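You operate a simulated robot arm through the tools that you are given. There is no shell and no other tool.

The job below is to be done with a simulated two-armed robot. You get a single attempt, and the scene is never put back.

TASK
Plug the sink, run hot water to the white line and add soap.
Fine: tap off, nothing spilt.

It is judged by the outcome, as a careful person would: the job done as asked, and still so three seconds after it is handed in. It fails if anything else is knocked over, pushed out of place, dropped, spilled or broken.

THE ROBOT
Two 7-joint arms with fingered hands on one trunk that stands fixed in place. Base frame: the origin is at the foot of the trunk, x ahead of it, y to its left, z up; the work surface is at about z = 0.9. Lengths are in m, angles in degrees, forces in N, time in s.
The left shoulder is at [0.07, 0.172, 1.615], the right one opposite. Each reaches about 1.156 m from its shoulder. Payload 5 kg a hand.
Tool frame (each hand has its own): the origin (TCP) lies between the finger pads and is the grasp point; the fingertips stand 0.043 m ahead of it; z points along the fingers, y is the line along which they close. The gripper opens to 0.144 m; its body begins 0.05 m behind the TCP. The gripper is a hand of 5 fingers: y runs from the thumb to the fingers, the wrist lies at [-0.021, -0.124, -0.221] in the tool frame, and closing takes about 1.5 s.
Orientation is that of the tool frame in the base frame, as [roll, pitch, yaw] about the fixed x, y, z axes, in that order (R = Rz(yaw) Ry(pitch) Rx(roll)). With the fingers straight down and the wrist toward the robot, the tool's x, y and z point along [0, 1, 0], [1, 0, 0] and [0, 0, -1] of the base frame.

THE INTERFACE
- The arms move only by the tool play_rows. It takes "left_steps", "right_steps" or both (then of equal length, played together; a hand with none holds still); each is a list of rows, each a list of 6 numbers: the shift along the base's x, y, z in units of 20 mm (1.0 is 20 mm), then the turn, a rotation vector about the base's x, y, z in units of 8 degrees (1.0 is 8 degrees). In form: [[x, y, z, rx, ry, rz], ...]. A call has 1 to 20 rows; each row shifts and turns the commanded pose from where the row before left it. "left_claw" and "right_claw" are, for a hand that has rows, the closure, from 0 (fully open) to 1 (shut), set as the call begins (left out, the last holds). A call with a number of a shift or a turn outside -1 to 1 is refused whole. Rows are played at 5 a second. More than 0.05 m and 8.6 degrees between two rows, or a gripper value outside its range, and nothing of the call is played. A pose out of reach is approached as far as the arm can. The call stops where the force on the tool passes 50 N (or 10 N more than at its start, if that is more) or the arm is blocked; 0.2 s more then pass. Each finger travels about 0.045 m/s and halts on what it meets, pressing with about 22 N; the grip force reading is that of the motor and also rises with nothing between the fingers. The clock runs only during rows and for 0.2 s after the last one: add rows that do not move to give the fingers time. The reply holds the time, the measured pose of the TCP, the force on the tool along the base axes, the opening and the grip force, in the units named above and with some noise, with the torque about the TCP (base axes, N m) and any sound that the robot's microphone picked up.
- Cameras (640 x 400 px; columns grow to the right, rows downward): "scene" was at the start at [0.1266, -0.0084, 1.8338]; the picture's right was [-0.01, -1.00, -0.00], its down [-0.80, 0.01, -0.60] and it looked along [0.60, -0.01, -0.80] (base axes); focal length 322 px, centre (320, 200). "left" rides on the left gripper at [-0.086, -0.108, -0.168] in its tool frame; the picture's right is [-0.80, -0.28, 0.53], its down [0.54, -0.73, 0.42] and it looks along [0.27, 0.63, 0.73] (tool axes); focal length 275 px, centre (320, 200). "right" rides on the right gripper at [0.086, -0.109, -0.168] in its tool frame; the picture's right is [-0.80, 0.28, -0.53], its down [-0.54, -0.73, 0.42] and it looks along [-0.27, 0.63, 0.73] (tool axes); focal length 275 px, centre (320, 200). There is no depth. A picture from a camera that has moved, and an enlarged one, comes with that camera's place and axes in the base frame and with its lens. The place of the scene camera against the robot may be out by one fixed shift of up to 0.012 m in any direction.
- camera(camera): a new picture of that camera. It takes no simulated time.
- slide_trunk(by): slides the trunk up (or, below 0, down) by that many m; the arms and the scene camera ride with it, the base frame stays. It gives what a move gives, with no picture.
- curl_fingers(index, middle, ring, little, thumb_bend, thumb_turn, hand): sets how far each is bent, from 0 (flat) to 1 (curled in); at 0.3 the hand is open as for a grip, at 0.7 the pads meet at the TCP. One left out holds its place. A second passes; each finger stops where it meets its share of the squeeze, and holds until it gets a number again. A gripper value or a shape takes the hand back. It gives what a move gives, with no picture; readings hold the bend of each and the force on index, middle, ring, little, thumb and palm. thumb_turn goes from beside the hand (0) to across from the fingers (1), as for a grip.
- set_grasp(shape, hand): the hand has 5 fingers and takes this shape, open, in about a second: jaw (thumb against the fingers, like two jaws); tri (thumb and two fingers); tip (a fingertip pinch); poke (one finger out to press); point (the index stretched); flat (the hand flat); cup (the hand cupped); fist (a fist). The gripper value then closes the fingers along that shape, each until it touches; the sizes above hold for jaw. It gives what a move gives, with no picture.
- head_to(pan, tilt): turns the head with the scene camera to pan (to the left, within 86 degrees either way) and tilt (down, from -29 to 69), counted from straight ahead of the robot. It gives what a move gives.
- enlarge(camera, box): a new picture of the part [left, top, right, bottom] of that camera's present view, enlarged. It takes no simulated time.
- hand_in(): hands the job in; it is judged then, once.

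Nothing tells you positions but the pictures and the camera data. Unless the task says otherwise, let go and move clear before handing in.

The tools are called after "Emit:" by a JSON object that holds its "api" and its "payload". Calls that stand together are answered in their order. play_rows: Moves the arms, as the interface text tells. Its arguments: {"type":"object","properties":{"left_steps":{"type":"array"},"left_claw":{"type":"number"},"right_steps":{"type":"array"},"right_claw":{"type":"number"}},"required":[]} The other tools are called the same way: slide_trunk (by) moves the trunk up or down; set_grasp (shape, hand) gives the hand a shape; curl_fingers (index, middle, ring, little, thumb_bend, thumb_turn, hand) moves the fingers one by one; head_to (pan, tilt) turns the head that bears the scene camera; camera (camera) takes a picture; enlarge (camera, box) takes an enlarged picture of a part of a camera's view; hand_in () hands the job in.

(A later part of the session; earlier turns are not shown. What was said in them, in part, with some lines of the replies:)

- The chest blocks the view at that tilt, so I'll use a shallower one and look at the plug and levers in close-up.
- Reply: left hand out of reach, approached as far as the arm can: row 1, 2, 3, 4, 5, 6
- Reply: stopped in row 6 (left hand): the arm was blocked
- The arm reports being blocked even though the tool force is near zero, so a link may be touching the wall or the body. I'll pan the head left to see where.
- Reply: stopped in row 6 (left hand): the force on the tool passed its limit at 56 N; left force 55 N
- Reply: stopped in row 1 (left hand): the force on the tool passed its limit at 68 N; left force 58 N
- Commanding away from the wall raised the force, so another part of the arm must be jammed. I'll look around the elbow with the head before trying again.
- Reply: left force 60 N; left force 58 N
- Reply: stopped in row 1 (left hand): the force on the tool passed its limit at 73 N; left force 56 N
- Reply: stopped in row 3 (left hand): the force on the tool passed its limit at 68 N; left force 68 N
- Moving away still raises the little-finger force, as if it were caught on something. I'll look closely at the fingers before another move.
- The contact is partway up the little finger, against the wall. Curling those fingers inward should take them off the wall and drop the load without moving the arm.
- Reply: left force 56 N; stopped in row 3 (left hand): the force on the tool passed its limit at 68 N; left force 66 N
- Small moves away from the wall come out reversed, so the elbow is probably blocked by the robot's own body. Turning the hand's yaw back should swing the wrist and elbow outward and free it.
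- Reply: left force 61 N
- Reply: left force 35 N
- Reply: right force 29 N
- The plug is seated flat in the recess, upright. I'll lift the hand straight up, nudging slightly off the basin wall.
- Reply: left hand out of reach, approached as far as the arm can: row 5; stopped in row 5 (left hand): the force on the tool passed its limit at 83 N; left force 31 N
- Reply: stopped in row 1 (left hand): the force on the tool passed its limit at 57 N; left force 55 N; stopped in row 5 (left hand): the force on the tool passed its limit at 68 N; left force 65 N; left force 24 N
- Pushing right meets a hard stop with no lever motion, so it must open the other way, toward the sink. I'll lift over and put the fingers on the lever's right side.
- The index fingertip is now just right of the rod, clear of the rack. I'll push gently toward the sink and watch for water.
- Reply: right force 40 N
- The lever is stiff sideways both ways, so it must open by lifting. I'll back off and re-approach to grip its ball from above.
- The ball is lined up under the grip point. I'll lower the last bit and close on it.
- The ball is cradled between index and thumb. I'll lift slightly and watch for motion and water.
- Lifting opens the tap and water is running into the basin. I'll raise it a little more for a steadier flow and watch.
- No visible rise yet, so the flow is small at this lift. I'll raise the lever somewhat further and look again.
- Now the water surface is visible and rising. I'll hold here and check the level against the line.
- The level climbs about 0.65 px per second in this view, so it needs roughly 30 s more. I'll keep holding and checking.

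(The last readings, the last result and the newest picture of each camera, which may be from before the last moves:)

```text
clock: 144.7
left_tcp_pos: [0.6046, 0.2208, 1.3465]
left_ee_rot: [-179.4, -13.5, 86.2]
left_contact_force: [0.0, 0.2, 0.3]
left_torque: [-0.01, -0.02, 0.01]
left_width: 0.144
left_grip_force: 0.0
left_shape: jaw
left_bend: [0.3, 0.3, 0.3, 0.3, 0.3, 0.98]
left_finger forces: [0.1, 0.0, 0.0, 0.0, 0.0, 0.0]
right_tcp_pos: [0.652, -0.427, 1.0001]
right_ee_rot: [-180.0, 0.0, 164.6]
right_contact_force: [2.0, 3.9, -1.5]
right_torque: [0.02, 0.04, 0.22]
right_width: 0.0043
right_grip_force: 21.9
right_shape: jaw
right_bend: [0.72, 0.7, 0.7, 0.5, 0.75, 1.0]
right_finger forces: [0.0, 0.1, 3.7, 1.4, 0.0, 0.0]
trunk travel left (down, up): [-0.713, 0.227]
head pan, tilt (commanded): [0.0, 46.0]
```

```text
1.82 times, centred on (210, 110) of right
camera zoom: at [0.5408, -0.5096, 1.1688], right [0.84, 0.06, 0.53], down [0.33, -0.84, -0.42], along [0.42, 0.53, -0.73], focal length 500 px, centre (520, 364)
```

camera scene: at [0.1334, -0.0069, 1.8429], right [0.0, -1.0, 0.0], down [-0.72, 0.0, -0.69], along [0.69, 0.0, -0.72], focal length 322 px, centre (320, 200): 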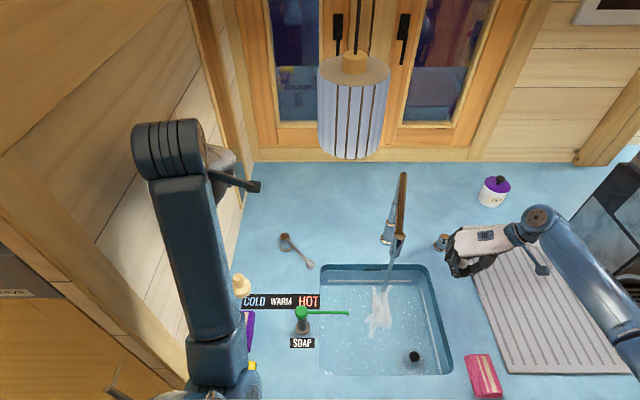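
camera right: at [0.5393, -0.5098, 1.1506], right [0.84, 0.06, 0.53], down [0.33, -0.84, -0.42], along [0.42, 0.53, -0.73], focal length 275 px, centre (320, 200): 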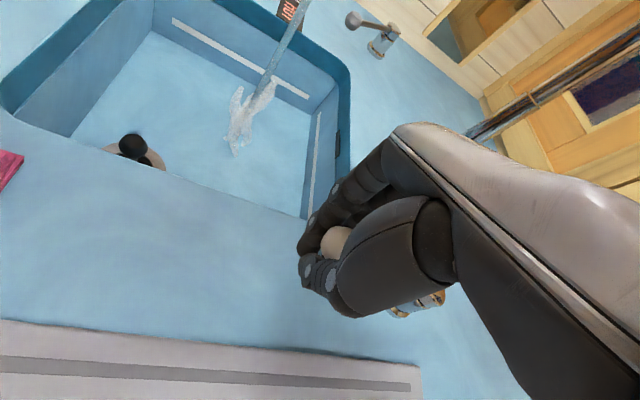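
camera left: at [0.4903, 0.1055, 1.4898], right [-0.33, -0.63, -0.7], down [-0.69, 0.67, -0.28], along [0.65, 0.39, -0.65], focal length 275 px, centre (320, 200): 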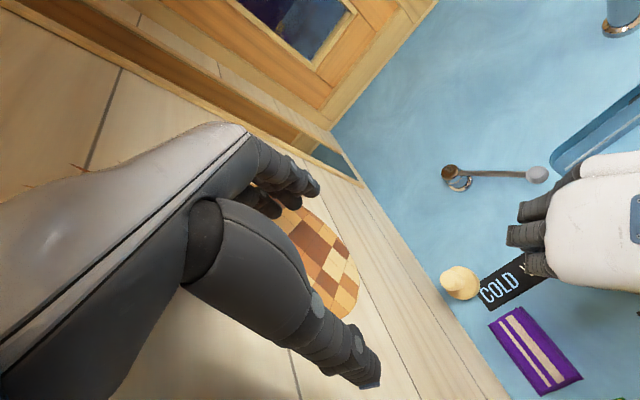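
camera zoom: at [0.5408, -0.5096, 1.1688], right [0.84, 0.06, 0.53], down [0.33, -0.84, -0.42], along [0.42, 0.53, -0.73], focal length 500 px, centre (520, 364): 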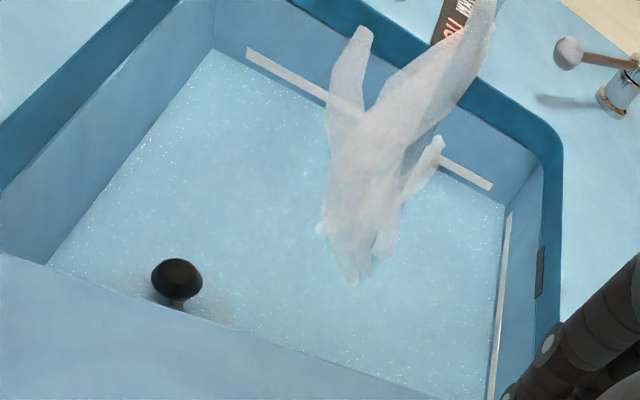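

Emit:
{"api": "play_rows", "payload": {"right_steps": [[0, 0, 0, 0, 0, 0], [0, 0, 0, 0, 0, 0], [0, 0, 0, 0, 0, 0], [0, 0, 0, 0, 0, 0], [0, 0, 0, 0, 0, 0], [0, 0, 0, 0, 0, 0], [0, 0, 0, 0, 0, 0], [0, 0, 0, 0, 0, 0], [0, 0, 0, 0, 0, 0], [0, 0, 0, 0, 0, 0], [0, 0, 0, 0, 0, 0], [0, 0, 0, 0, 0, 0], [0, 0, 0, 0, 0, 0], [0, 0, 0, 0, 0, 0], [0, 0, 0, 0, 0, 0], [0, 0, 0, 0, 0, 0], [0, 0, 0, 0, 0, 0], [0, 0, 0, 0, 0, 0], [0, 0, 0, 0, 0, 0], [0, 0, 0, 0, 0, 0]]}}

Emit:
{"api": "play_rows", "payload": {"right_steps": [[0, 0, 0, 0, 0, 0], [0, 0, 0, 0, 0, 0], [0, 0, 0, 0, 0, 0], [0, 0, 0, 0, 0, 0], [0, 0, 0, 0, 0, 0], [0, 0, 0, 0, 0, 0], [0, 0, 0, 0, 0, 0], [0, 0, 0, 0, 0, 0], [0, 0, 0, 0, 0, 0], [0, 0, 0, 0, 0, 0], [0, 0, 0, 0, 0, 0], [0, 0, 0, 0, 0, 0], [0, 0, 0, 0, 0, 0], [0, 0, 0, 0, 0, 0], [0, 0, 0, 0, 0, 0]]}}

Emit:
{"api": "enlarge", "payload": {"camera": "scene", "box": [400, 265, 440, 300]}}

Emit:
{"api": "enlarge", "payload": {"camera": "right", "box": [140, 0, 340, 140]}}

```text
clock: 148.9
left_tcp_pos: [0.6044, 0.2218, 1.3467]
left_ee_rot: [-179.5, -13.5, 86.2]
left_contact_force: [-0.3, 0.3, -0.1]
left_torque: [0.01, -0.03, 0.03]
left_width: 0.1437
left_grip_force: 0.0
left_shape: jaw
left_bend: [0.3, 0.3, 0.3, 0.3, 0.3, 0.98]
left_finger forces: [0.0, 0.1, 0.1, 0.0, 0.0, 0.1]
right_tcp_pos: [0.6528, -0.4283, 1.0007]
right_ee_rot: [179.9, 0.0, 164.6]
right_contact_force: [1.0, 4.1, -1.1]
right_torque: [0.01, 0.05, 0.22]
right_width: 0.0044
right_grip_force: 21.8
right_shape: jaw
right_bend: [0.72, 0.7, 0.7, 0.5, 0.75, 1.0]
right_finger forces: [0.0, 0.0, 3.8, 1.5, 0.0, 0.0]
trunk travel left (down, up): [-0.713, 0.227]
head pan, tilt (commanded): [0.0, 46.0]
```

```text
clock: 152.1
left_tcp_pos: [0.6047, 0.2213, 1.3471]
left_ee_rot: [-179.5, -13.6, 86.2]
left_contact_force: [-0.2, -1.0, -0.2]
left_torque: [0.01, 0.0, 0.01]
left_width: 0.1437
left_grip_force: 0.1
left_shape: jaw
left_bend: [0.3, 0.3, 0.3, 0.3, 0.3, 0.98]
left_finger forces: [0.0, 0.0, 0.0, 0.0, 0.0, 0.0]
right_tcp_pos: [0.6515, -0.4289, 1.0012]
right_ee_rot: [180.0, 0.0, 164.6]
right_contact_force: [2.0, 5.4, -1.2]
right_torque: [0.04, 0.08, 0.24]
right_width: 0.0043
right_grip_force: 21.9
right_shape: jaw
right_bend: [0.72, 0.7, 0.7, 0.5, 0.75, 1.0]
right_finger forces: [0.0, 0.0, 3.7, 1.4, 0.0, 0.1]
trunk travel left (down, up): [-0.713, 0.227]
head pan, tilt (commanded): [0.0, 46.0]
```

```text
11.43 times, centred on (420, 282) of scene
camera zoom: at [0.1333, -0.0069, 1.8429], right [0.0, -1.0, 0.0], down [-0.72, 0.0, -0.69], along [0.69, 0.0, -0.72], focal length 3676 px, centre (-823, -743)
```

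zoom: 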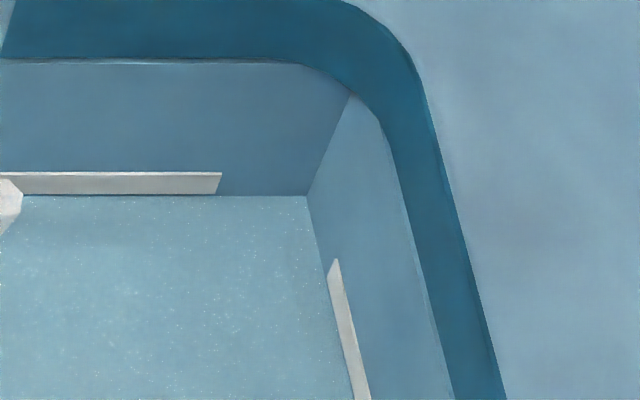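

```text
2.86 times, centred on (240, 70) of right
camera zoom: at [0.5408, -0.5096, 1.1689], right [0.84, 0.06, 0.53], down [0.33, -0.84, -0.42], along [0.42, 0.53, -0.73], focal length 786 px, centre (549, 571)
```

zoom: 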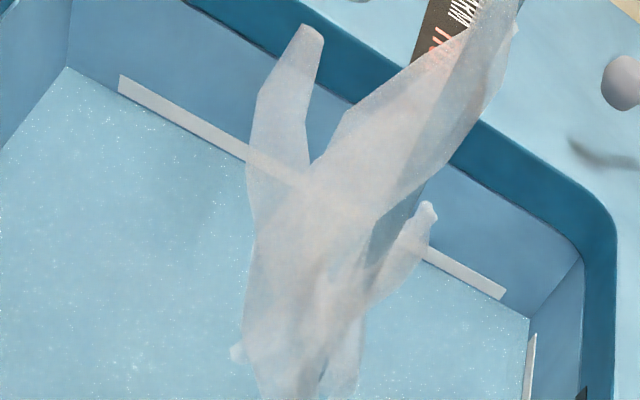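

The water has just reached the lower edge of the line. A few more seconds will bring it to the middle of the band.

Emit:
{"api": "play_rows", "payload": {"right_steps": [[0, 0, 0, 0, 0, 0], [0, 0, 0, 0, 0, 0], [0, 0, 0, 0, 0, 0], [0, 0, 0, 0, 0, 0], [0, 0, 0, 0, 0, 0], [0, 0, 0, 0, 0, 0], [0, 0, 0, 0, 0, 0], [0, 0, 0, 0, 0, 0], [0, 0, 0, 0, 0, 0], [0, 0, 0, 0, 0, 0], [0, 0, 0, 0, 0, 0], [0, 0, 0, 0, 0, 0], [0, 0, 0, 0, 0, 0], [0, 0, 0, 0, 0, 0], [0, 0, 0, 0, 0, 0], [0, 0, 0, 0, 0, 0], [0, 0, 0, 0, 0, 0], [0, 0, 0, 0, 0, 0], [0, 0, 0, 0, 0, 0], [0, 0, 0, 0, 0, 0]]}}

Emit:
{"api": "enlarge", "payload": {"camera": "scene", "box": [400, 265, 440, 300]}}

Emit:
{"api": "enlarge", "payload": {"camera": "right", "box": [140, 0, 340, 140]}}

```text
clock: 156.3
left_tcp_pos: [0.605, 0.2215, 1.346]
left_ee_rot: [-179.5, -13.6, 86.3]
left_contact_force: [-0.6, 0.3, 0.1]
left_torque: [-0.02, 0.01, 0.02]
left_width: 0.1437
left_grip_force: 0.0
left_shape: jaw
left_bend: [0.3, 0.3, 0.3, 0.3, 0.3, 0.98]
left_finger forces: [0.1, 0.0, 0.0, 0.0, 0.0, 0.0]
right_tcp_pos: [0.6527, -0.4283, 1.0003]
right_ee_rot: [179.9, 0.0, 164.6]
right_contact_force: [1.9, 4.3, -2.3]
right_torque: [0.04, 0.08, 0.22]
right_width: 0.0044
right_grip_force: 22.2
right_shape: jaw
right_bend: [0.72, 0.7, 0.7, 0.5, 0.75, 1.0]
right_finger forces: [0.1, 0.0, 3.7, 1.4, 0.0, 0.0]
trunk travel left (down, up): [-0.713, 0.227]
head pan, tilt (commanded): [0.0, 46.0]
```

```text
11.43 times, centred on (420, 282) of scene
camera zoom: at [0.1333, -0.0069, 1.8429], right [0.0, -1.0, 0.0], down [-0.72, 0.0, -0.69], along [0.69, 0.0, -0.72], focal length 3676 px, centre (-823, -743)
```

zoom: 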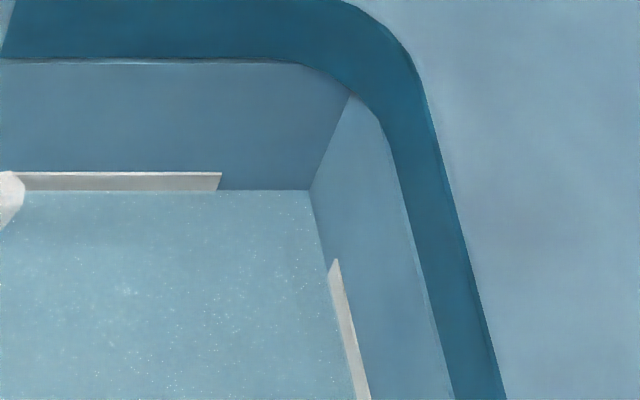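

```text
2.86 times, centred on (240, 70) of right
camera zoom: at [0.5408, -0.5096, 1.1689], right [0.84, 0.06, 0.53], down [0.33, -0.84, -0.42], along [0.42, 0.53, -0.73], focal length 786 px, centre (549, 571)
```

zoom: 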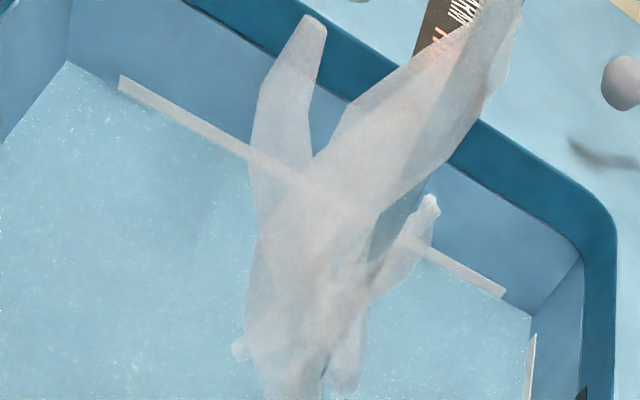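

The level is now within the line band, so I'll start closing the tap by lowering the lever.

Emit:
{"api": "play_rows", "payload": {"right_steps": [[0, 0, 0, 0, 0, 0], [0, 0, 0, 0, 0, 0], [0, 0, 0, 0, 0, 0], [-0.03, 0, -0.4, 0, 0, 0], [-0.03, 0, -0.4, 0, 0, 0], [-0.02, 0, -0.4, 0, 0, 0], [0, 0, -0.4, 0, 0, 0], [0, 0, -0.4, 0, 0, 0]]}}

Emit:
{"api": "camera", "payload": {"camera": "scene"}}

Emit:
{"api": "enlarge", "payload": {"camera": "scene", "box": [400, 200, 500, 300]}}

```text
clock: 158.1
left_tcp_pos: [0.6047, 0.2216, 1.3469]
left_ee_rot: [-179.5, -13.5, 86.1]
left_contact_force: [0.0, 0.0, -0.7]
left_torque: [0.01, 0.02, -0.02]
left_width: 0.1439
left_grip_force: 0.1
left_shape: jaw
left_bend: [0.3, 0.3, 0.3, 0.3, 0.3, 0.98]
left_finger forces: [0.1, 0.0, 0.0, 0.0, 0.1, 0.0]
right_tcp_pos: [0.6504, -0.4285, 0.9608]
right_ee_rot: [180.0, 0.1, 164.6]
right_contact_force: [0.0, 1.0, -0.6]
right_torque: [-0.02, 0.02, 0.08]
right_width: 0.0043
right_grip_force: 22.2
right_shape: jaw
right_bend: [0.72, 0.7, 0.7, 0.55, 0.75, 1.0]
right_finger forces: [0.0, 0.1, 0.0, 1.4, 0.0, 0.1]
trunk travel left (down, up): [-0.713, 0.227]
head pan, tilt (commanded): [0.0, 46.0]
```

```text
taken
camera scene: at [0.1329, -0.0074, 1.843], right [0.0, -1.0, 0.0], down [-0.72, 0.0, -0.69], along [0.69, 0.0, -0.72], focal length 322 px, centre (320, 200)
```

scene: 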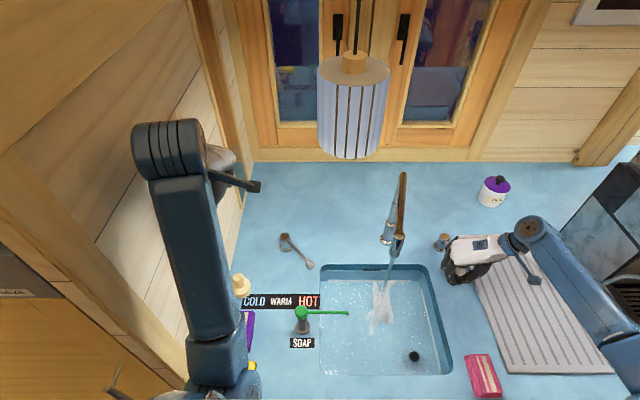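

```text
4.00 times, centred on (450, 250) of scene
camera zoom: at [0.1329, -0.0074, 1.843], right [0.0, -1.0, 0.0], down [-0.72, 0.0, -0.69], along [0.69, 0.0, -0.72], focal length 1287 px, centre (-200, 0)
```

zoom: 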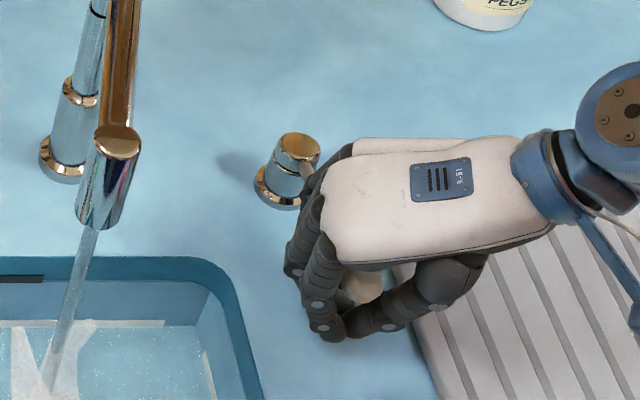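

The lever stays where it is left, so lowering my hand did not close it. I'll open, rise above the ball, close the hand and press the lever down from above, quickly.

Emit:
{"api": "play_rows", "payload": {"right_steps": [[0, 0, 0, 0, 0, 0], [0, 0, 0, 0, 0, 0], [0, 0, 0, 0, 0, 0], [0, 0, 1, 0, 0, 0], [0, 0, 1, 0, 0, 0], [0, 0, 1, 0, 0, 0], [0, 0, 1, 0, 0, 0], [0, 0, 1, 0, 0, 0], [0, 0, 1, 0, 0, 0]], "right_claw": 0.4}}

Emit:
{"api": "camera", "payload": {"camera": "right"}}

```text
clock: 160.1
left_tcp_pos: [0.6054, 0.221, 1.3465]
left_ee_rot: [-179.4, -13.6, 86.2]
left_contact_force: [-0.1, 0.0, -0.5]
left_torque: [0.03, -0.01, 0.01]
left_width: 0.1439
left_grip_force: 0.1
left_shape: jaw
left_bend: [0.3, 0.3, 0.3, 0.3, 0.3, 0.98]
left_finger forces: [0.0, 0.0, 0.0, 0.1, 0.0, 0.0]
right_tcp_pos: [0.6501, -0.4287, 1.0808]
right_ee_rot: [-179.9, 0.0, 164.6]
right_contact_force: [0.4, -0.6, -0.7]
right_torque: [-0.02, 0.01, -0.03]
right_width: 0.0862
right_grip_force: 0.0
right_shape: jaw
right_bend: [0.74, 0.41, 0.38, 0.43, 0.66, 1.0]
right_finger forces: [0.0, 0.0, 0.1, 0.0, 0.0, 0.0]
trunk travel left (down, up): [-0.713, 0.227]
head pan, tilt (commanded): [0.0, 46.0]
```

```text
taken
camera right: at [0.5394, -0.51, 1.2492], right [0.84, 0.06, 0.53], down [0.33, -0.84, -0.42], along [0.42, 0.53, -0.73], focal length 275 px, centre (320, 200)
```

right: 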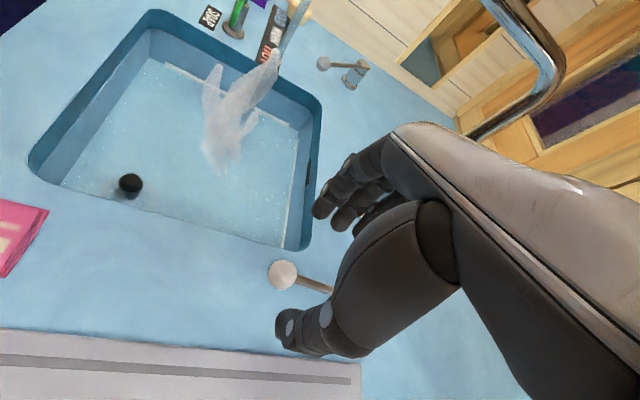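

Emit:
{"api": "play_rows", "payload": {"right_steps": [[-0.25, 0.15, 0, 0, 0, 0], [0, 0, 0, 0, 0, 0], [0, 0, 0, 0, 0, 0], [0, 0, -0.2, 0, 0, 0], [0, 0, -0.5, 0, 0, 0], [0, 0, -0.5, 0, 0, 0], [0, 0, -0.5, 0, 0, 0], [0, 0, -0.5, 0, 0, 0], [0, 0, -0.5, 0, 0, 0], [0, 0, -0.4, 0, 0, 0]], "right_claw": 1.0}}

Emit:
{"api": "camera", "payload": {"camera": "scene"}}

Emit:
{"api": "camera", "payload": {"camera": "right"}}

```text
clock: 162.3
left_tcp_pos: [0.6049, 0.2213, 1.3467]
left_ee_rot: [-179.4, -13.5, 86.1]
left_contact_force: [-0.3, 1.2, -0.2]
left_torque: [-0.03, -0.01, -0.04]
left_width: 0.1437
left_grip_force: 0.1
left_shape: jaw
left_bend: [0.3, 0.3, 0.3, 0.3, 0.3, 0.98]
left_finger forces: [0.0, 0.0, 0.0, 0.0, 0.1, 0.0]
right_tcp_pos: [0.6458, -0.4249, 1.02]
right_ee_rot: [179.9, 0.1, 164.6]
right_contact_force: [3.3, -1.0, 6.4]
right_torque: [-0.08, -0.2, 0.02]
right_width: 0.0001
right_grip_force: 21.9
right_shape: jaw
right_bend: [0.7, 0.7, 0.7, 0.7, 0.58, 1.0]
right_finger forces: [0.0, 13.6, 0.0, 0.0, 0.1, 0.0]
trunk travel left (down, up): [-0.713, 0.227]
head pan, tilt (commanded): [0.0, 46.0]
```

```text
taken
camera scene: at [0.132, -0.0068, 1.8432], right [0.0, -1.0, 0.0], down [-0.72, 0.0, -0.69], along [0.69, 0.0, -0.72], focal length 322 px, centre (320, 200)
```

scene: 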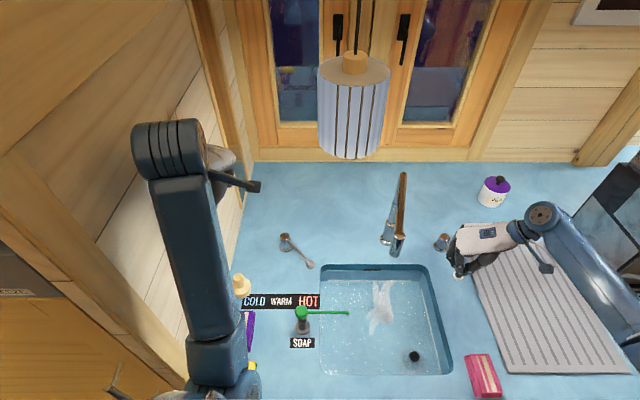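

```text
taken
camera right: at [0.5341, -0.5063, 1.1875], right [0.84, 0.06, 0.54], down [0.33, -0.84, -0.42], along [0.43, 0.53, -0.73], focal length 275 px, centre (320, 200)
```

right: 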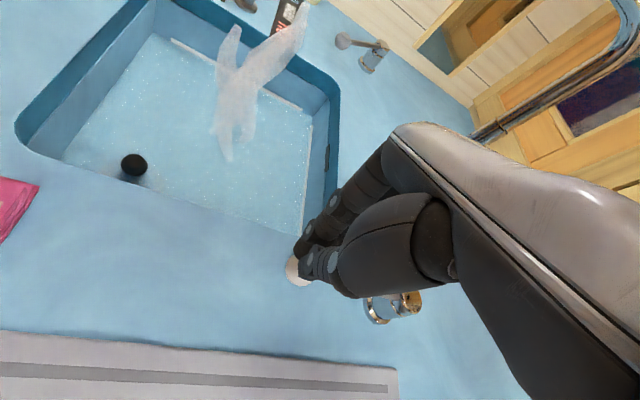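

The stream from the spout has stopped. I'll press slightly further to make sure the lever is fully down, then check.

Emit:
{"api": "play_rows", "payload": {"right_steps": [[0, 0, -0.2, 0, 0, 0], [0, 0, -0.2, 0, 0, 0], [0, 0, 0, 0, 0, 0]]}}

Emit:
{"api": "camera", "payload": {"camera": "scene"}}

Emit:
{"api": "enlarge", "payload": {"camera": "scene", "box": [400, 265, 440, 300]}}

Emit:
{"api": "enlarge", "payload": {"camera": "scene", "box": [340, 200, 480, 340]}}

```text
clock: 163.1
left_tcp_pos: [0.6017, 0.2227, 1.3499]
left_ee_rot: [-179.6, -13.5, 86.2]
left_contact_force: [-0.2, -0.4, 0.0]
left_torque: [-0.01, 0.02, -0.01]
left_width: 0.144
left_grip_force: 0.0
left_shape: jaw
left_bend: [0.3, 0.3, 0.3, 0.3, 0.3, 0.98]
left_finger forces: [0.0, 0.0, 0.0, 0.1, 0.0, 0.0]
right_tcp_pos: [0.6462, -0.4246, 1.0165]
right_ee_rot: [179.8, 0.4, 164.5]
right_contact_force: [7.9, -4.9, 44.5]
right_torque: [-0.5, -0.57, 0.05]
right_width: 0.0
right_grip_force: 22.4
right_shape: jaw
right_bend: [0.7, 0.7, 0.7, 0.7, 0.59, 1.0]
right_finger forces: [0.0, 29.7, 0.0, 0.0, 47.7, 0.1]
trunk travel left (down, up): [-0.713, 0.227]
head pan, tilt (commanded): [0.0, 46.0]
```

```text
taken
camera scene: at [0.1292, -0.005, 1.8438], right [0.0, -1.0, 0.0], down [-0.72, 0.0, -0.7], along [0.7, 0.0, -0.72], focal length 322 px, centre (320, 200)
```

scene: 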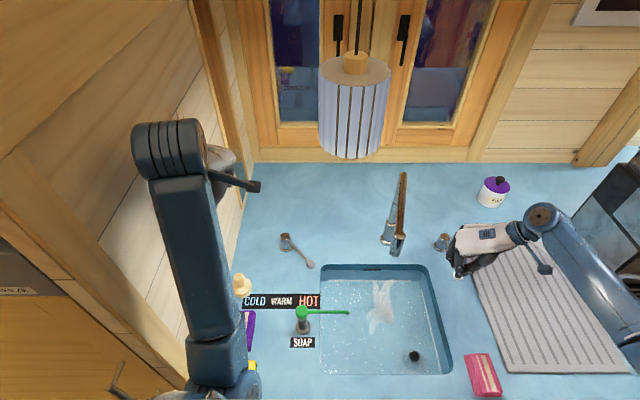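

```text
11.43 times, centred on (420, 282) of scene
camera zoom: at [0.1292, -0.005, 1.8438], right [0.0, -1.0, 0.0], down [-0.72, 0.0, -0.7], along [0.7, 0.0, -0.72], focal length 3676 px, centre (-823, -743)
```

zoom: 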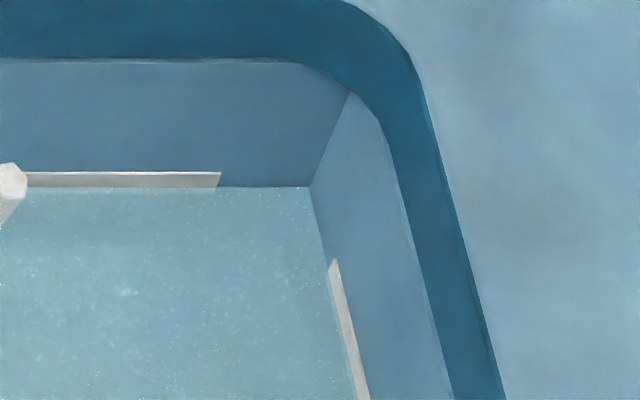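

```text
2.86 times, centred on (410, 270) of scene
camera zoom: at [0.1292, -0.005, 1.8438], right [0.0, -1.0, 0.0], down [-0.72, 0.0, -0.7], along [0.7, 0.0, -0.72], focal length 919 px, centre (63, 0)
```

zoom: 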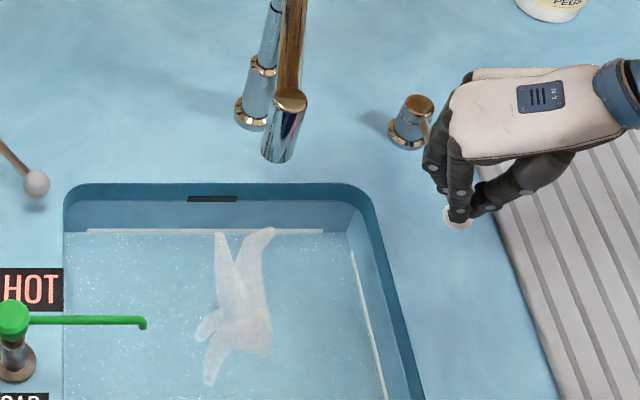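

The tap is off and the level sits within the white line; the pale plume looks like steam from the hot water. I'll ease off the lever, rise, and confirm it stays closed.

Emit:
{"api": "play_rows", "payload": {"right_steps": [[0, 0, 0.3, 0, 0, 0], [0, 0, 0.6, 0, 0, 0], [0, 0, 0.9, 0, 0, 0], [0, 0, 0.9, 0, 0, 0], [0, 0, 0.9, 0, 0, 0], [0, 0, 0.9, 0, 0, 0], [0, 0, 0.6, 0, 0, 0], [0, 0, 0, 0, 0, 0]]}}

Emit:
{"api": "enlarge", "payload": {"camera": "scene", "box": [320, 190, 500, 390]}}

Emit:
{"api": "camera", "payload": {"camera": "right"}}

Emit:
{"api": "enlarge", "payload": {"camera": "scene", "box": [400, 265, 440, 300]}}

```text
clock: 164.9
left_tcp_pos: [0.6061, 0.2198, 1.3468]
left_ee_rot: [-179.4, -13.6, 86.2]
left_contact_force: [-0.1, -0.7, 0.2]
left_torque: [0.01, 0.03, 0.0]
left_width: 0.144
left_grip_force: 0.0
left_shape: jaw
left_bend: [0.3, 0.3, 0.3, 0.3, 0.3, 0.98]
left_finger forces: [0.0, 0.0, 0.1, 0.1, 0.1, 0.0]
right_tcp_pos: [0.6446, -0.4262, 1.1138]
right_ee_rot: [179.9, 0.0, 164.6]
right_contact_force: [0.3, 0.5, 0.0]
right_torque: [-0.01, 0.02, 0.01]
right_width: 0.0
right_grip_force: 21.8
right_shape: jaw
right_bend: [0.7, 0.7, 0.7, 0.7, 0.59, 1.0]
right_finger forces: [0.0, 0.0, 0.2, 0.0, 0.0, 0.0]
trunk travel left (down, up): [-0.713, 0.227]
head pan, tilt (commanded): [0.0, 46.0]
```

```text
2.00 times, centred on (410, 290) of scene
camera zoom: at [0.1332, -0.0078, 1.8429], right [0.0, -1.0, 0.0], down [-0.72, 0.0, -0.69], along [0.69, 0.0, -0.72], focal length 643 px, centre (140, 20)
```

zoom: 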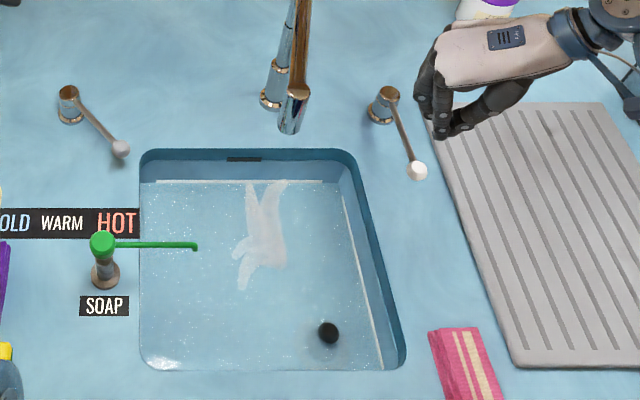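

```text
taken
camera right: at [0.5337, -0.5077, 1.2824], right [0.84, 0.06, 0.53], down [0.33, -0.84, -0.42], along [0.42, 0.53, -0.73], focal length 275 px, centre (320, 200)
```

right: 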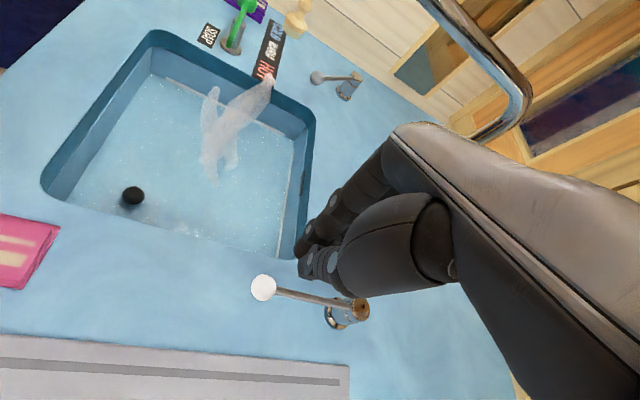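

```text
11.43 times, centred on (420, 282) of scene
camera zoom: at [0.1332, -0.0078, 1.8429], right [0.0, -1.0, 0.0], down [-0.72, 0.0, -0.69], along [0.69, 0.0, -0.72], focal length 3676 px, centre (-823, -743)
```

zoom: 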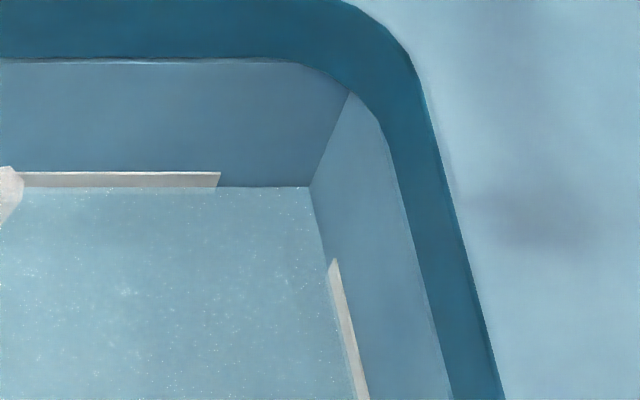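

The tap is closed, the level holds inside the white line, and HOT is set. Last is the soap pump at about (0.515, 0.045), so I'll bring the right hand around to it.

Emit:
{"api": "play_rows", "payload": {"right_steps": [[-1, 0, 0.2, 0, 0, 0], [-1, 0, 0.2, 0, 0, 0], [-1, 0.2, 0.2, 0, 0, 0], [-1, 0.3, 0.2, 0, 0, 0], [-1, 0.4, 0, 0, 0, 0], [-1, 0.4, 0, 0, 0, 0], [-1, 0.5, 0, 0, 0, 0], [-1, 0.6, 0, 0, 0, 0], [-1, 0.7, 0, 0, 0, 0], [-0.7, 1, 0, 0, 0, 0], [0, 1, 0, 0, 0, 0], [0, 1, 0, 0, 0, 0], [0, 1, 0, 0, 0, 0], [0, 1, 0, 0, 0, 0], [0, 1, 0, 0, 0, 0], [0, 1, 0, 0, 0, 0], [0, 1, 0, 0, 0, 0], [0, 1, 0, 0, 0, 0], [0, 1, 0, 0, 0, 0], [0, 1, 0, 0, 0, 0]]}}

Emit:
{"api": "play_rows", "payload": {"right_steps": [[0, 1, 0, 0, 0, 0], [0, 1, 0, 0, 0, 0], [0, 1, 0, 0, 0, 0], [0, 1, 0, 0, 0, 0], [0, 1, 0, 0, 0, 0], [0, 1, 0, 0, 0, 0], [0, 1, 0, 0, 0, 0], [0, 0.5, 0, 0, 0, 0], [0, 0, 0, 0, 0, 0]]}}

Emit:
{"api": "camera", "payload": {"camera": "right"}}

Emit:
{"api": "camera", "payload": {"camera": "scene"}}

```text
clock: 169.1
left_tcp_pos: [0.6059, 0.2221, 1.3464]
left_ee_rot: [-179.4, -13.5, 86.1]
left_contact_force: [0.1, 1.2, -0.6]
left_torque: [-0.03, 0.03, -0.03]
left_width: 0.1441
left_grip_force: 0.0
left_shape: jaw
left_bend: [0.3, 0.3, 0.3, 0.3, 0.3, 0.98]
left_finger forces: [0.0, 0.0, 0.0, 0.0, 0.0, 0.0]
right_tcp_pos: [0.4508, -0.1427, 1.1283]
right_ee_rot: [179.9, 0.1, 164.5]
right_contact_force: [0.3, 0.0, -0.5]
right_torque: [-0.02, 0.03, -0.03]
right_width: 0.0
right_grip_force: 21.8
right_shape: jaw
right_bend: [0.7, 0.7, 0.7, 0.7, 0.59, 1.0]
right_finger forces: [0.0, 0.0, 0.0, 0.0, 0.0, 0.1]
trunk travel left (down, up): [-0.713, 0.227]
head pan, tilt (commanded): [0.0, 46.0]
```

```text
clock: 171.1
left_tcp_pos: [0.6041, 0.2209, 1.347]
left_ee_rot: [-179.4, -13.6, 86.2]
left_contact_force: [-0.1, 0.0, -1.1]
left_torque: [-0.01, 0.0, 0.01]
left_width: 0.1442
left_grip_force: 0.0
left_shape: jaw
left_bend: [0.3, 0.3, 0.3, 0.3, 0.3, 0.98]
left_finger forces: [0.0, 0.1, 0.0, 0.1, 0.0, 0.1]
right_tcp_pos: [0.4507, 0.0074, 1.1282]
right_ee_rot: [179.9, 0.0, 164.7]
right_contact_force: [0.0, 0.0, 0.0]
right_torque: [0.02, 0.02, -0.02]
right_width: 0.0
right_grip_force: 22.1
right_shape: jaw
right_bend: [0.7, 0.7, 0.7, 0.7, 0.59, 1.0]
right_finger forces: [0.0, 0.0, 0.1, 0.1, 0.1, 0.0]
trunk travel left (down, up): [-0.713, 0.227]
head pan, tilt (commanded): [0.0, 46.0]
```

```text
taken
camera right: at [0.3397, -0.0743, 1.2971], right [0.84, 0.06, 0.54], down [0.33, -0.84, -0.42], along [0.43, 0.53, -0.73], focal length 275 px, centre (320, 200)
```

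right: 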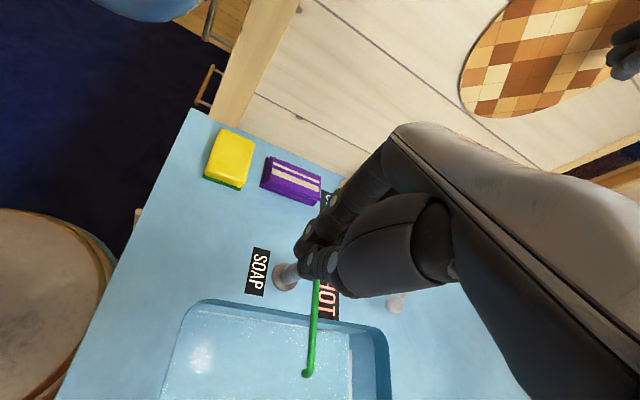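

```text
taken
camera scene: at [0.1326, -0.0079, 1.843], right [0.0, -1.0, 0.0], down [-0.72, 0.0, -0.69], along [0.69, 0.0, -0.72], focal length 322 px, centre (320, 200)
```

scene: 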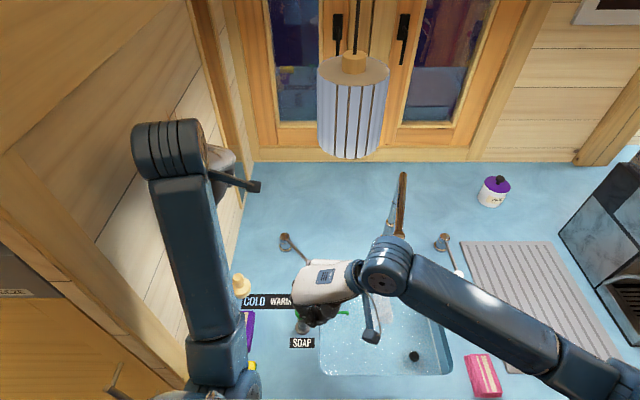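

Emit:
{"api": "play_rows", "payload": {"right_steps": [[0.5, 0.5, 0, 0, 0, 0], [0.6, 0.6, 0, 0, 0, 0], [0.7, 0.6, 0, 0, 0, 0], [0.7, 0.6, 0, 0, 0, 0], [0, 0, -0.7, 0, 0, 0], [0, 0, -0.7, 0, 0, 0], [0, 0, -0.7, 0, 0, 0], [0, 0, -0.5, 0, 0, 0], [0, 0, 0, 0, 0, 0]]}}

Emit:
{"api": "camera", "payload": {"camera": "right"}}

Emit:
{"api": "enlarge", "payload": {"camera": "scene", "box": [240, 260, 400, 360]}}

Emit:
{"api": "camera", "payload": {"camera": "left"}}

```text
clock: 173.1
left_tcp_pos: [0.6052, 0.2205, 1.3468]
left_ee_rot: [-179.4, -13.7, 86.2]
left_contact_force: [-0.3, -0.4, 0.5]
left_torque: [0.0, 0.05, 0.0]
left_width: 0.1437
left_grip_force: 0.1
left_shape: jaw
left_bend: [0.3, 0.3, 0.3, 0.3, 0.3, 0.98]
left_finger forces: [0.1, 0.0, 0.1, 0.0, 0.1, 0.0]
right_tcp_pos: [0.5028, 0.0527, 1.0757]
right_ee_rot: [179.9, 0.1, 164.6]
right_contact_force: [0.7, 0.4, 0.5]
right_torque: [-0.02, 0.01, -0.05]
right_width: 0.0
right_grip_force: 22.2
right_shape: jaw
right_bend: [0.7, 0.7, 0.7, 0.7, 0.59, 1.0]
right_finger forces: [0.0, 0.0, 0.0, 0.0, 0.0, 0.0]
trunk travel left (down, up): [-0.713, 0.227]
head pan, tilt (commanded): [0.0, 46.0]
```

```text
taken
camera right: at [0.3908, -0.0294, 1.2446], right [0.84, 0.06, 0.54], down [0.33, -0.84, -0.42], along [0.43, 0.53, -0.73], focal length 275 px, centre (320, 200)
```

right: 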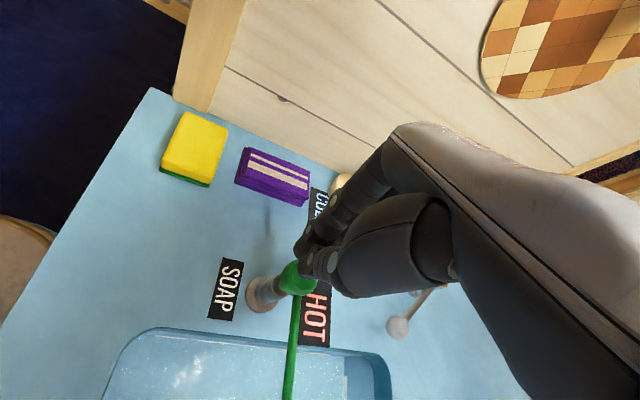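

```text
4.00 times, centred on (320, 310) of scene
camera zoom: at [0.1325, -0.0076, 1.843], right [0.0, -1.0, 0.0], down [-0.72, 0.0, -0.69], along [0.69, 0.0, -0.72], focal length 1287 px, centre (320, -240)
```

zoom: 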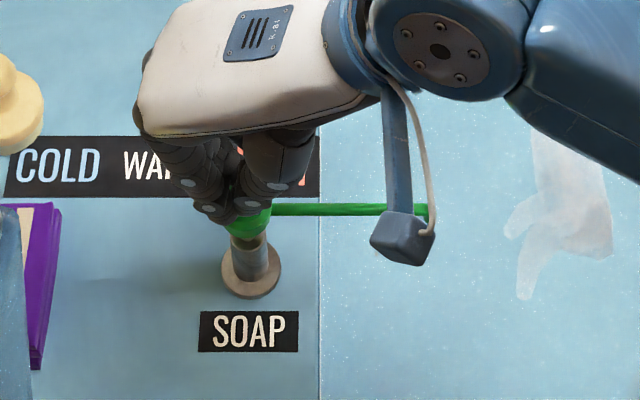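

```text
taken
camera left: at [0.4898, 0.1052, 1.4898], right [-0.33, -0.63, -0.7], down [-0.69, 0.67, -0.28], along [0.65, 0.39, -0.65], focal length 275 px, centre (320, 200)
```

left: 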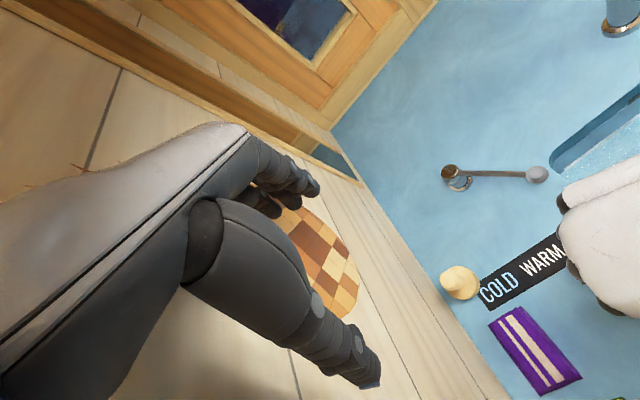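

The fingertips are right over the pump head. I'll press straight down gently and watch the force.

Emit:
{"api": "play_rows", "payload": {"right_steps": [[0.1, -0.1, -0.4, 0, 0, 0], [0, 0, -0.4, 0, 0, 0], [0, 0, -0.4, 0, 0, 0], [0, 0, -0.3, 0, 0, 0], [0, 0, 0, 0, 0, 0]]}}

Emit:
{"api": "enlarge", "payload": {"camera": "scene", "box": [240, 260, 400, 360]}}

Emit:
{"api": "camera", "payload": {"camera": "right"}}

```text
clock: 174.3
left_tcp_pos: [0.6037, 0.2217, 1.3461]
left_ee_rot: [-179.5, -13.6, 86.2]
left_contact_force: [0.0, 0.7, -0.2]
left_torque: [-0.03, -0.01, 0.01]
left_width: 0.1442
left_grip_force: 0.1
left_shape: jaw
left_bend: [0.3, 0.3, 0.3, 0.3, 0.3, 0.98]
left_finger forces: [0.0, 0.0, 0.1, 0.0, 0.1, 0.1]
right_tcp_pos: [0.5041, 0.0507, 1.0458]
right_ee_rot: [179.9, 0.2, 164.6]
right_contact_force: [-1.6, -1.7, 4.8]
right_torque: [-0.08, 0.01, 0.01]
right_width: 0.0002
right_grip_force: 22.0
right_shape: jaw
right_bend: [0.7, 0.7, 0.7, 0.7, 0.59, 1.0]
right_finger forces: [0.0, 0.0, 0.0, 0.0, 0.1, 0.0]
trunk travel left (down, up): [-0.713, 0.227]
head pan, tilt (commanded): [0.0, 46.0]
```

```text
4.00 times, centred on (320, 310) of scene
camera zoom: at [0.1322, -0.0074, 1.8431], right [0.0, -1.0, 0.0], down [-0.72, 0.0, -0.69], along [0.69, 0.0, -0.72], focal length 1287 px, centre (320, -240)
```

zoom: 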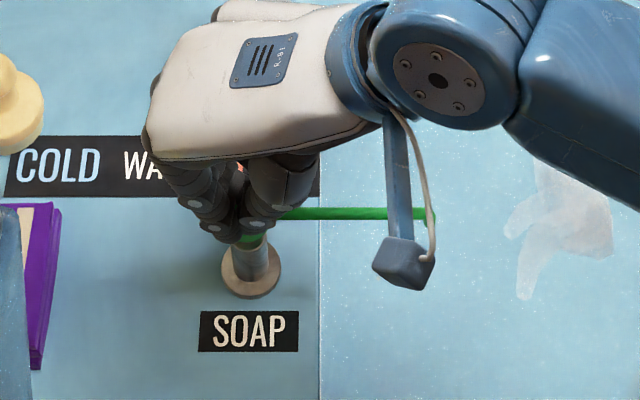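

```text
taken
camera right: at [0.3915, -0.0312, 1.2147], right [0.84, 0.06, 0.54], down [0.33, -0.84, -0.42], along [0.43, 0.53, -0.73], focal length 275 px, centre (320, 200)
```

right: 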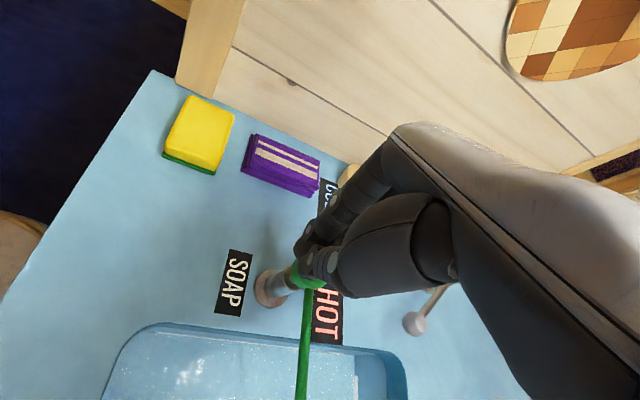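

Emit:
{"api": "play_rows", "payload": {"right_steps": [[0, 0, -0.25, 0, 0, 0], [0, 0, -0.25, 0, 0, 0], [0, 0, -0.25, 0, 0, 0], [0, 0, 0, 0, 0, 0]]}}

Emit:
{"api": "enlarge", "payload": {"camera": "scene", "box": [240, 260, 400, 360]}}

Emit:
{"api": "camera", "payload": {"camera": "right"}}

```text
clock: 175.5
left_tcp_pos: [0.6023, 0.2215, 1.3485]
left_ee_rot: [-179.6, -13.8, 86.2]
left_contact_force: [0.4, 0.2, 0.0]
left_torque: [-0.02, 0.04, -0.02]
left_width: 0.1436
left_grip_force: 0.0
left_shape: jaw
left_bend: [0.3, 0.3, 0.3, 0.3, 0.3, 0.98]
left_finger forces: [0.0, 0.1, 0.0, 0.0, 0.0, 0.1]
right_tcp_pos: [0.5038, 0.0518, 1.0382]
right_ee_rot: [179.3, 0.2, 164.5]
right_contact_force: [-11.3, -10.7, 34.5]
right_torque: [-0.82, 0.51, -0.16]
right_width: 0.0001
right_grip_force: 21.7
right_shape: jaw
right_bend: [0.7, 0.7, 0.7, 0.7, 0.6, 1.0]
right_finger forces: [0.1, 0.0, 0.0, 0.1, 56.7, 0.1]
trunk travel left (down, up): [-0.713, 0.227]
head pan, tilt (commanded): [0.0, 46.0]
stopped in row 4 (right hand): the force on the tool passed its limit at 51 N (the readings are from after the stop); the commanded pose is now the measured one
```

```text
4.00 times, centred on (320, 310) of scene
camera zoom: at [0.1296, -0.0091, 1.8431], right [0.0, -1.0, 0.0], down [-0.72, 0.0, -0.7], along [0.7, 0.0, -0.72], focal length 1287 px, centre (320, -240)
```

zoom: 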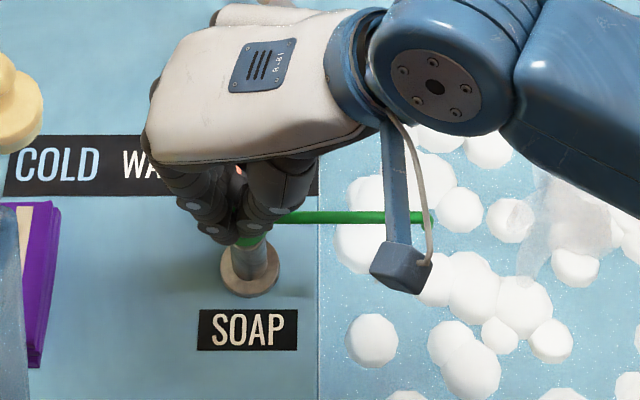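

```text
taken
camera right: at [0.392, -0.0316, 1.205], right [0.84, 0.06, 0.54], down [0.33, -0.84, -0.43], along [0.43, 0.54, -0.72], focal length 275 px, centre (320, 200)
```

right: 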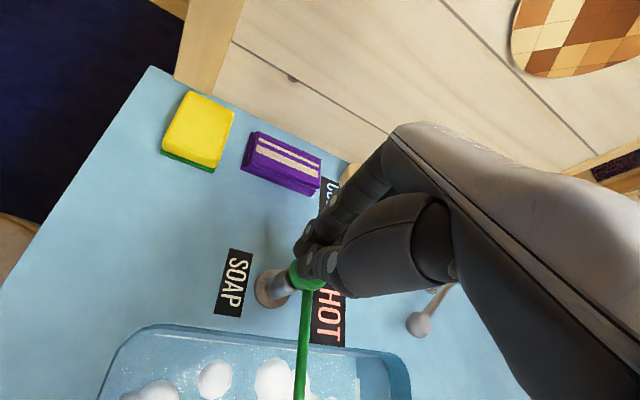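

Suds have appeared in the basin, so soap is added. I'll lift straight off the pump and move the hand clear.

Emit:
{"api": "play_rows", "payload": {"right_steps": [[0, 0, 0.3, 0, 0, 0], [0, 0, 0.5, 0, 0, 0], [0, 0, 0.8, 0, 0, 0], [0, 0, 1, 0, 0, 0], [0, 0, 1, 0, 0, 0], [0, 0, 1, 0, 0, 0], [0, 0, 0.5, 0, 0, 0], [-0.7, -0.3, 0, 0, 0, 0], [-0.8, -0.5, 0, 0, 0, 0], [-0.8, -1, 0, 0, 0, 0], [-0.3, -1, 0, 0, 0, 0], [0, -1, 0, 0, 0, 0], [0, -1, 0, 0, 0, 0], [0, -1, 0, 0, 0, 0], [0, -1, 0, 0, 0, 0], [0, -1, 0, 0, 0, 0], [0, -1, 0, 0, 0, 0], [0, -1, 0, 0, 0, 0], [0, -1, 0, 0, 0, 0], [0, -1, 0, 0, 0, 0]]}}

Emit:
{"api": "camera", "payload": {"camera": "scene"}}

Emit:
{"api": "camera", "payload": {"camera": "right"}}

```text
clock: 179.7
left_tcp_pos: [0.6037, 0.2217, 1.3474]
left_ee_rot: [-179.5, -13.7, 86.2]
left_contact_force: [-0.1, 0.8, -0.2]
left_torque: [-0.01, -0.04, 0.01]
left_width: 0.1438
left_grip_force: 0.0
left_shape: jaw
left_bend: [0.3, 0.3, 0.3, 0.3, 0.3, 0.98]
left_finger forces: [0.0, 0.0, 0.1, 0.0, 0.0, 0.1]
right_tcp_pos: [0.452, -0.1847, 1.1362]
right_ee_rot: [179.6, 0.0, 164.5]
right_contact_force: [-0.9, -0.4, 0.4]
right_torque: [0.05, 0.0, -0.03]
right_width: 0.0
right_grip_force: 22.1
right_shape: jaw
right_bend: [0.7, 0.7, 0.7, 0.7, 0.6, 1.0]
right_finger forces: [0.0, 0.1, 0.0, 0.0, 0.1, 0.1]
trunk travel left (down, up): [-0.713, 0.227]
head pan, tilt (commanded): [0.0, 46.0]
```

```text
taken
camera scene: at [0.1322, -0.0084, 1.843], right [0.0, -1.0, 0.0], down [-0.72, 0.0, -0.69], along [0.69, 0.0, -0.72], focal length 322 px, centre (320, 200)
```

scene: 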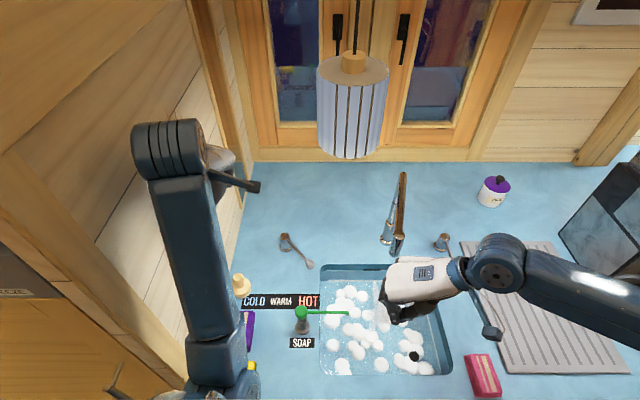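

```text
taken
camera right: at [0.3418, -0.2674, 1.304], right [0.84, 0.06, 0.54], down [0.33, -0.84, -0.43], along [0.43, 0.54, -0.73], focal length 275 px, centre (320, 200)
```

right: 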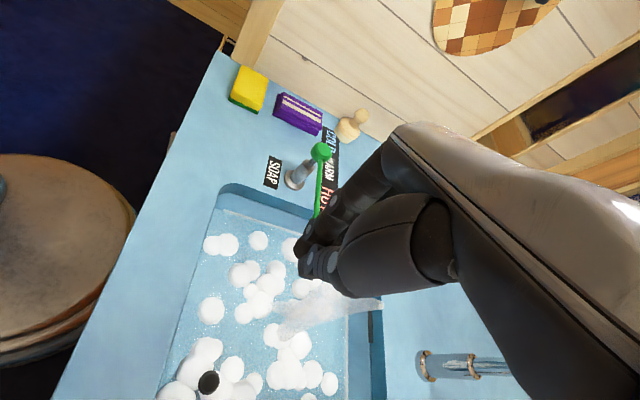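

Emit:
{"api": "play_rows", "payload": {"right_steps": [[0, -1, 0.2, 0, 0, -0.3], [0, -1, 0.2, 0, 0, -0.3], [0, -1, 0.2, 0, 0, -0.3], [0, -1, 0.2, 0, 0, -0.3], [0, -1, 0.2, 0, 0, -0.3], [0, -1, 0.2, 0, 0, -0.3], [0, -1, 0.2, 0, 0, -0.3], [0.2, -1, 0, 0, 0, -0.3], [0.3, -1, 0, 0, 0, -0.3], [0.3, -1, 0, 0, 0, -0.3], [0.3, -1, 0, 0, 0, -0.3], [0.3, -1, 0, 0, 0, -0.3], [0.3, -1, 0, 0, 0, -0.3], [0.3, -0.5, 0, 0, 0, -0.3], [0, 0, 0, 0, 0, 0], [0, 0, 0, 0, 0, 0]], "right_claw": 0.3}}

Emit:
{"api": "camera", "payload": {"camera": "scene"}}

Emit:
{"api": "enlarge", "payload": {"camera": "scene", "box": [230, 190, 480, 390]}}

Emit:
{"api": "enlarge", "payload": {"camera": "scene", "box": [400, 265, 440, 300]}}

```text
clock: 183.1
left_tcp_pos: [0.6046, 0.2215, 1.3475]
left_ee_rot: [-179.4, -13.7, 86.2]
left_contact_force: [0.3, -0.1, 0.0]
left_torque: [0.01, 0.01, 0.0]
left_width: 0.144
left_grip_force: 0.0
left_shape: jaw
left_bend: [0.3, 0.3, 0.3, 0.3, 0.3, 0.98]
left_finger forces: [0.0, 0.0, 0.0, 0.0, 0.0, 0.0]
right_tcp_pos: [0.4934, -0.4546, 1.1636]
right_ee_rot: [179.8, 0.1, 131.0]
right_contact_force: [0.2, -0.5, -0.6]
right_torque: [-0.02, 0.02, 0.03]
right_width: 0.1008
right_grip_force: 0.1
right_shape: jaw
right_bend: [0.27, 0.37, 0.35, 0.35, 0.6, 0.99]
right_finger forces: [0.1, 0.0, 0.1, 0.0, 0.1, 0.0]
trunk travel left (down, up): [-0.713, 0.227]
head pan, tilt (commanded): [0.0, 46.0]
```

```text
taken
camera scene: at [0.1327, -0.0076, 1.843], right [0.0, -1.0, 0.0], down [-0.72, 0.0, -0.69], along [0.69, 0.0, -0.72], focal length 322 px, centre (320, 200)
```

scene: 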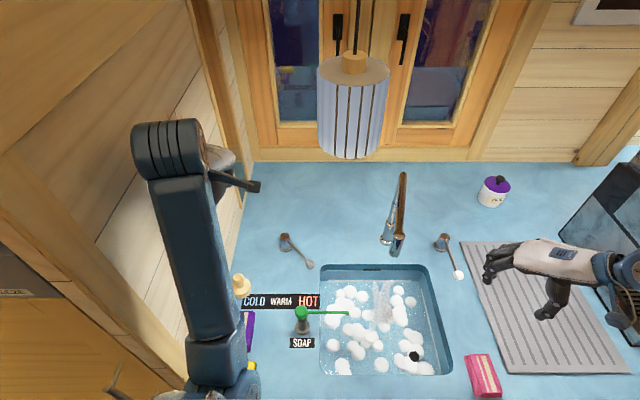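

```text
2.00 times, centred on (355, 290) of scene
camera zoom: at [0.1327, -0.0076, 1.843], right [0.0, -1.0, 0.0], down [-0.72, 0.0, -0.69], along [0.69, 0.0, -0.72], focal length 643 px, centre (250, 20)
```

zoom: 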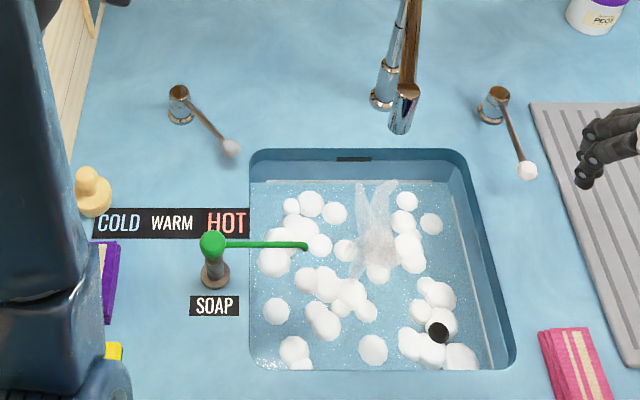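

```text
11.43 times, centred on (420, 282) of scene
camera zoom: at [0.1327, -0.0076, 1.843], right [0.0, -1.0, 0.0], down [-0.72, 0.0, -0.69], along [0.69, 0.0, -0.72], focal length 3676 px, centre (-823, -743)
```

zoom: 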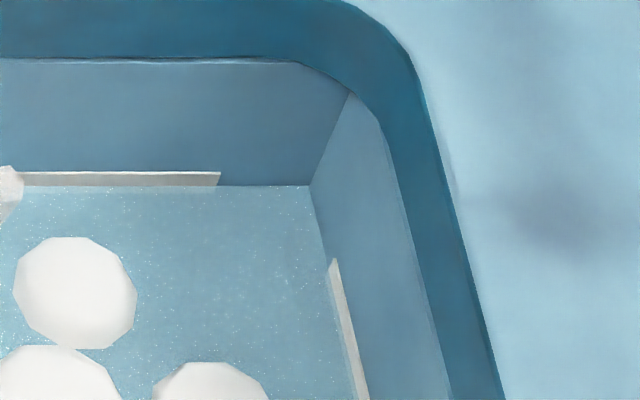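

Everything checks out: the plug is seated and the level has held steady in the white line for 20 s. The tap is closed, the lever is set to HOT, and there are suds in the basin. Nothing is spilt or displaced, and both hands are clear, so I'm handing in.

Emit:
{"api": "hand_in", "payload": {}}

```text
The job is handed in.
```

The sink is plugged and filled with hot water to the white line, with soap added and the tap off. I have handed the job in; no verdict has come back yet.

- **Plug:** I used the black stopper, which sits flat in the drain. The cream one on the counter looked too big for it. The water level held steady for about 20 seconds after the tap was closed.
- **Water:** the temperature lever is turned all the way to HOT, and steam shows over the basin. The water surface sits about halfway up the white line.
- **Soap:** one press of the pump, and suds spread across the basin.
- **Spills:** I saw no water on the counter, and the objects I could see are where they started.

**Wall contact:** early on, the left hand pressed against the left wall and the pineapple board twice, at up to about 80 N. The board was still hanging in the same place when I checked afterwards. The left hand is now parked close to the wall without touching it, and the right hand is clear of the sink.
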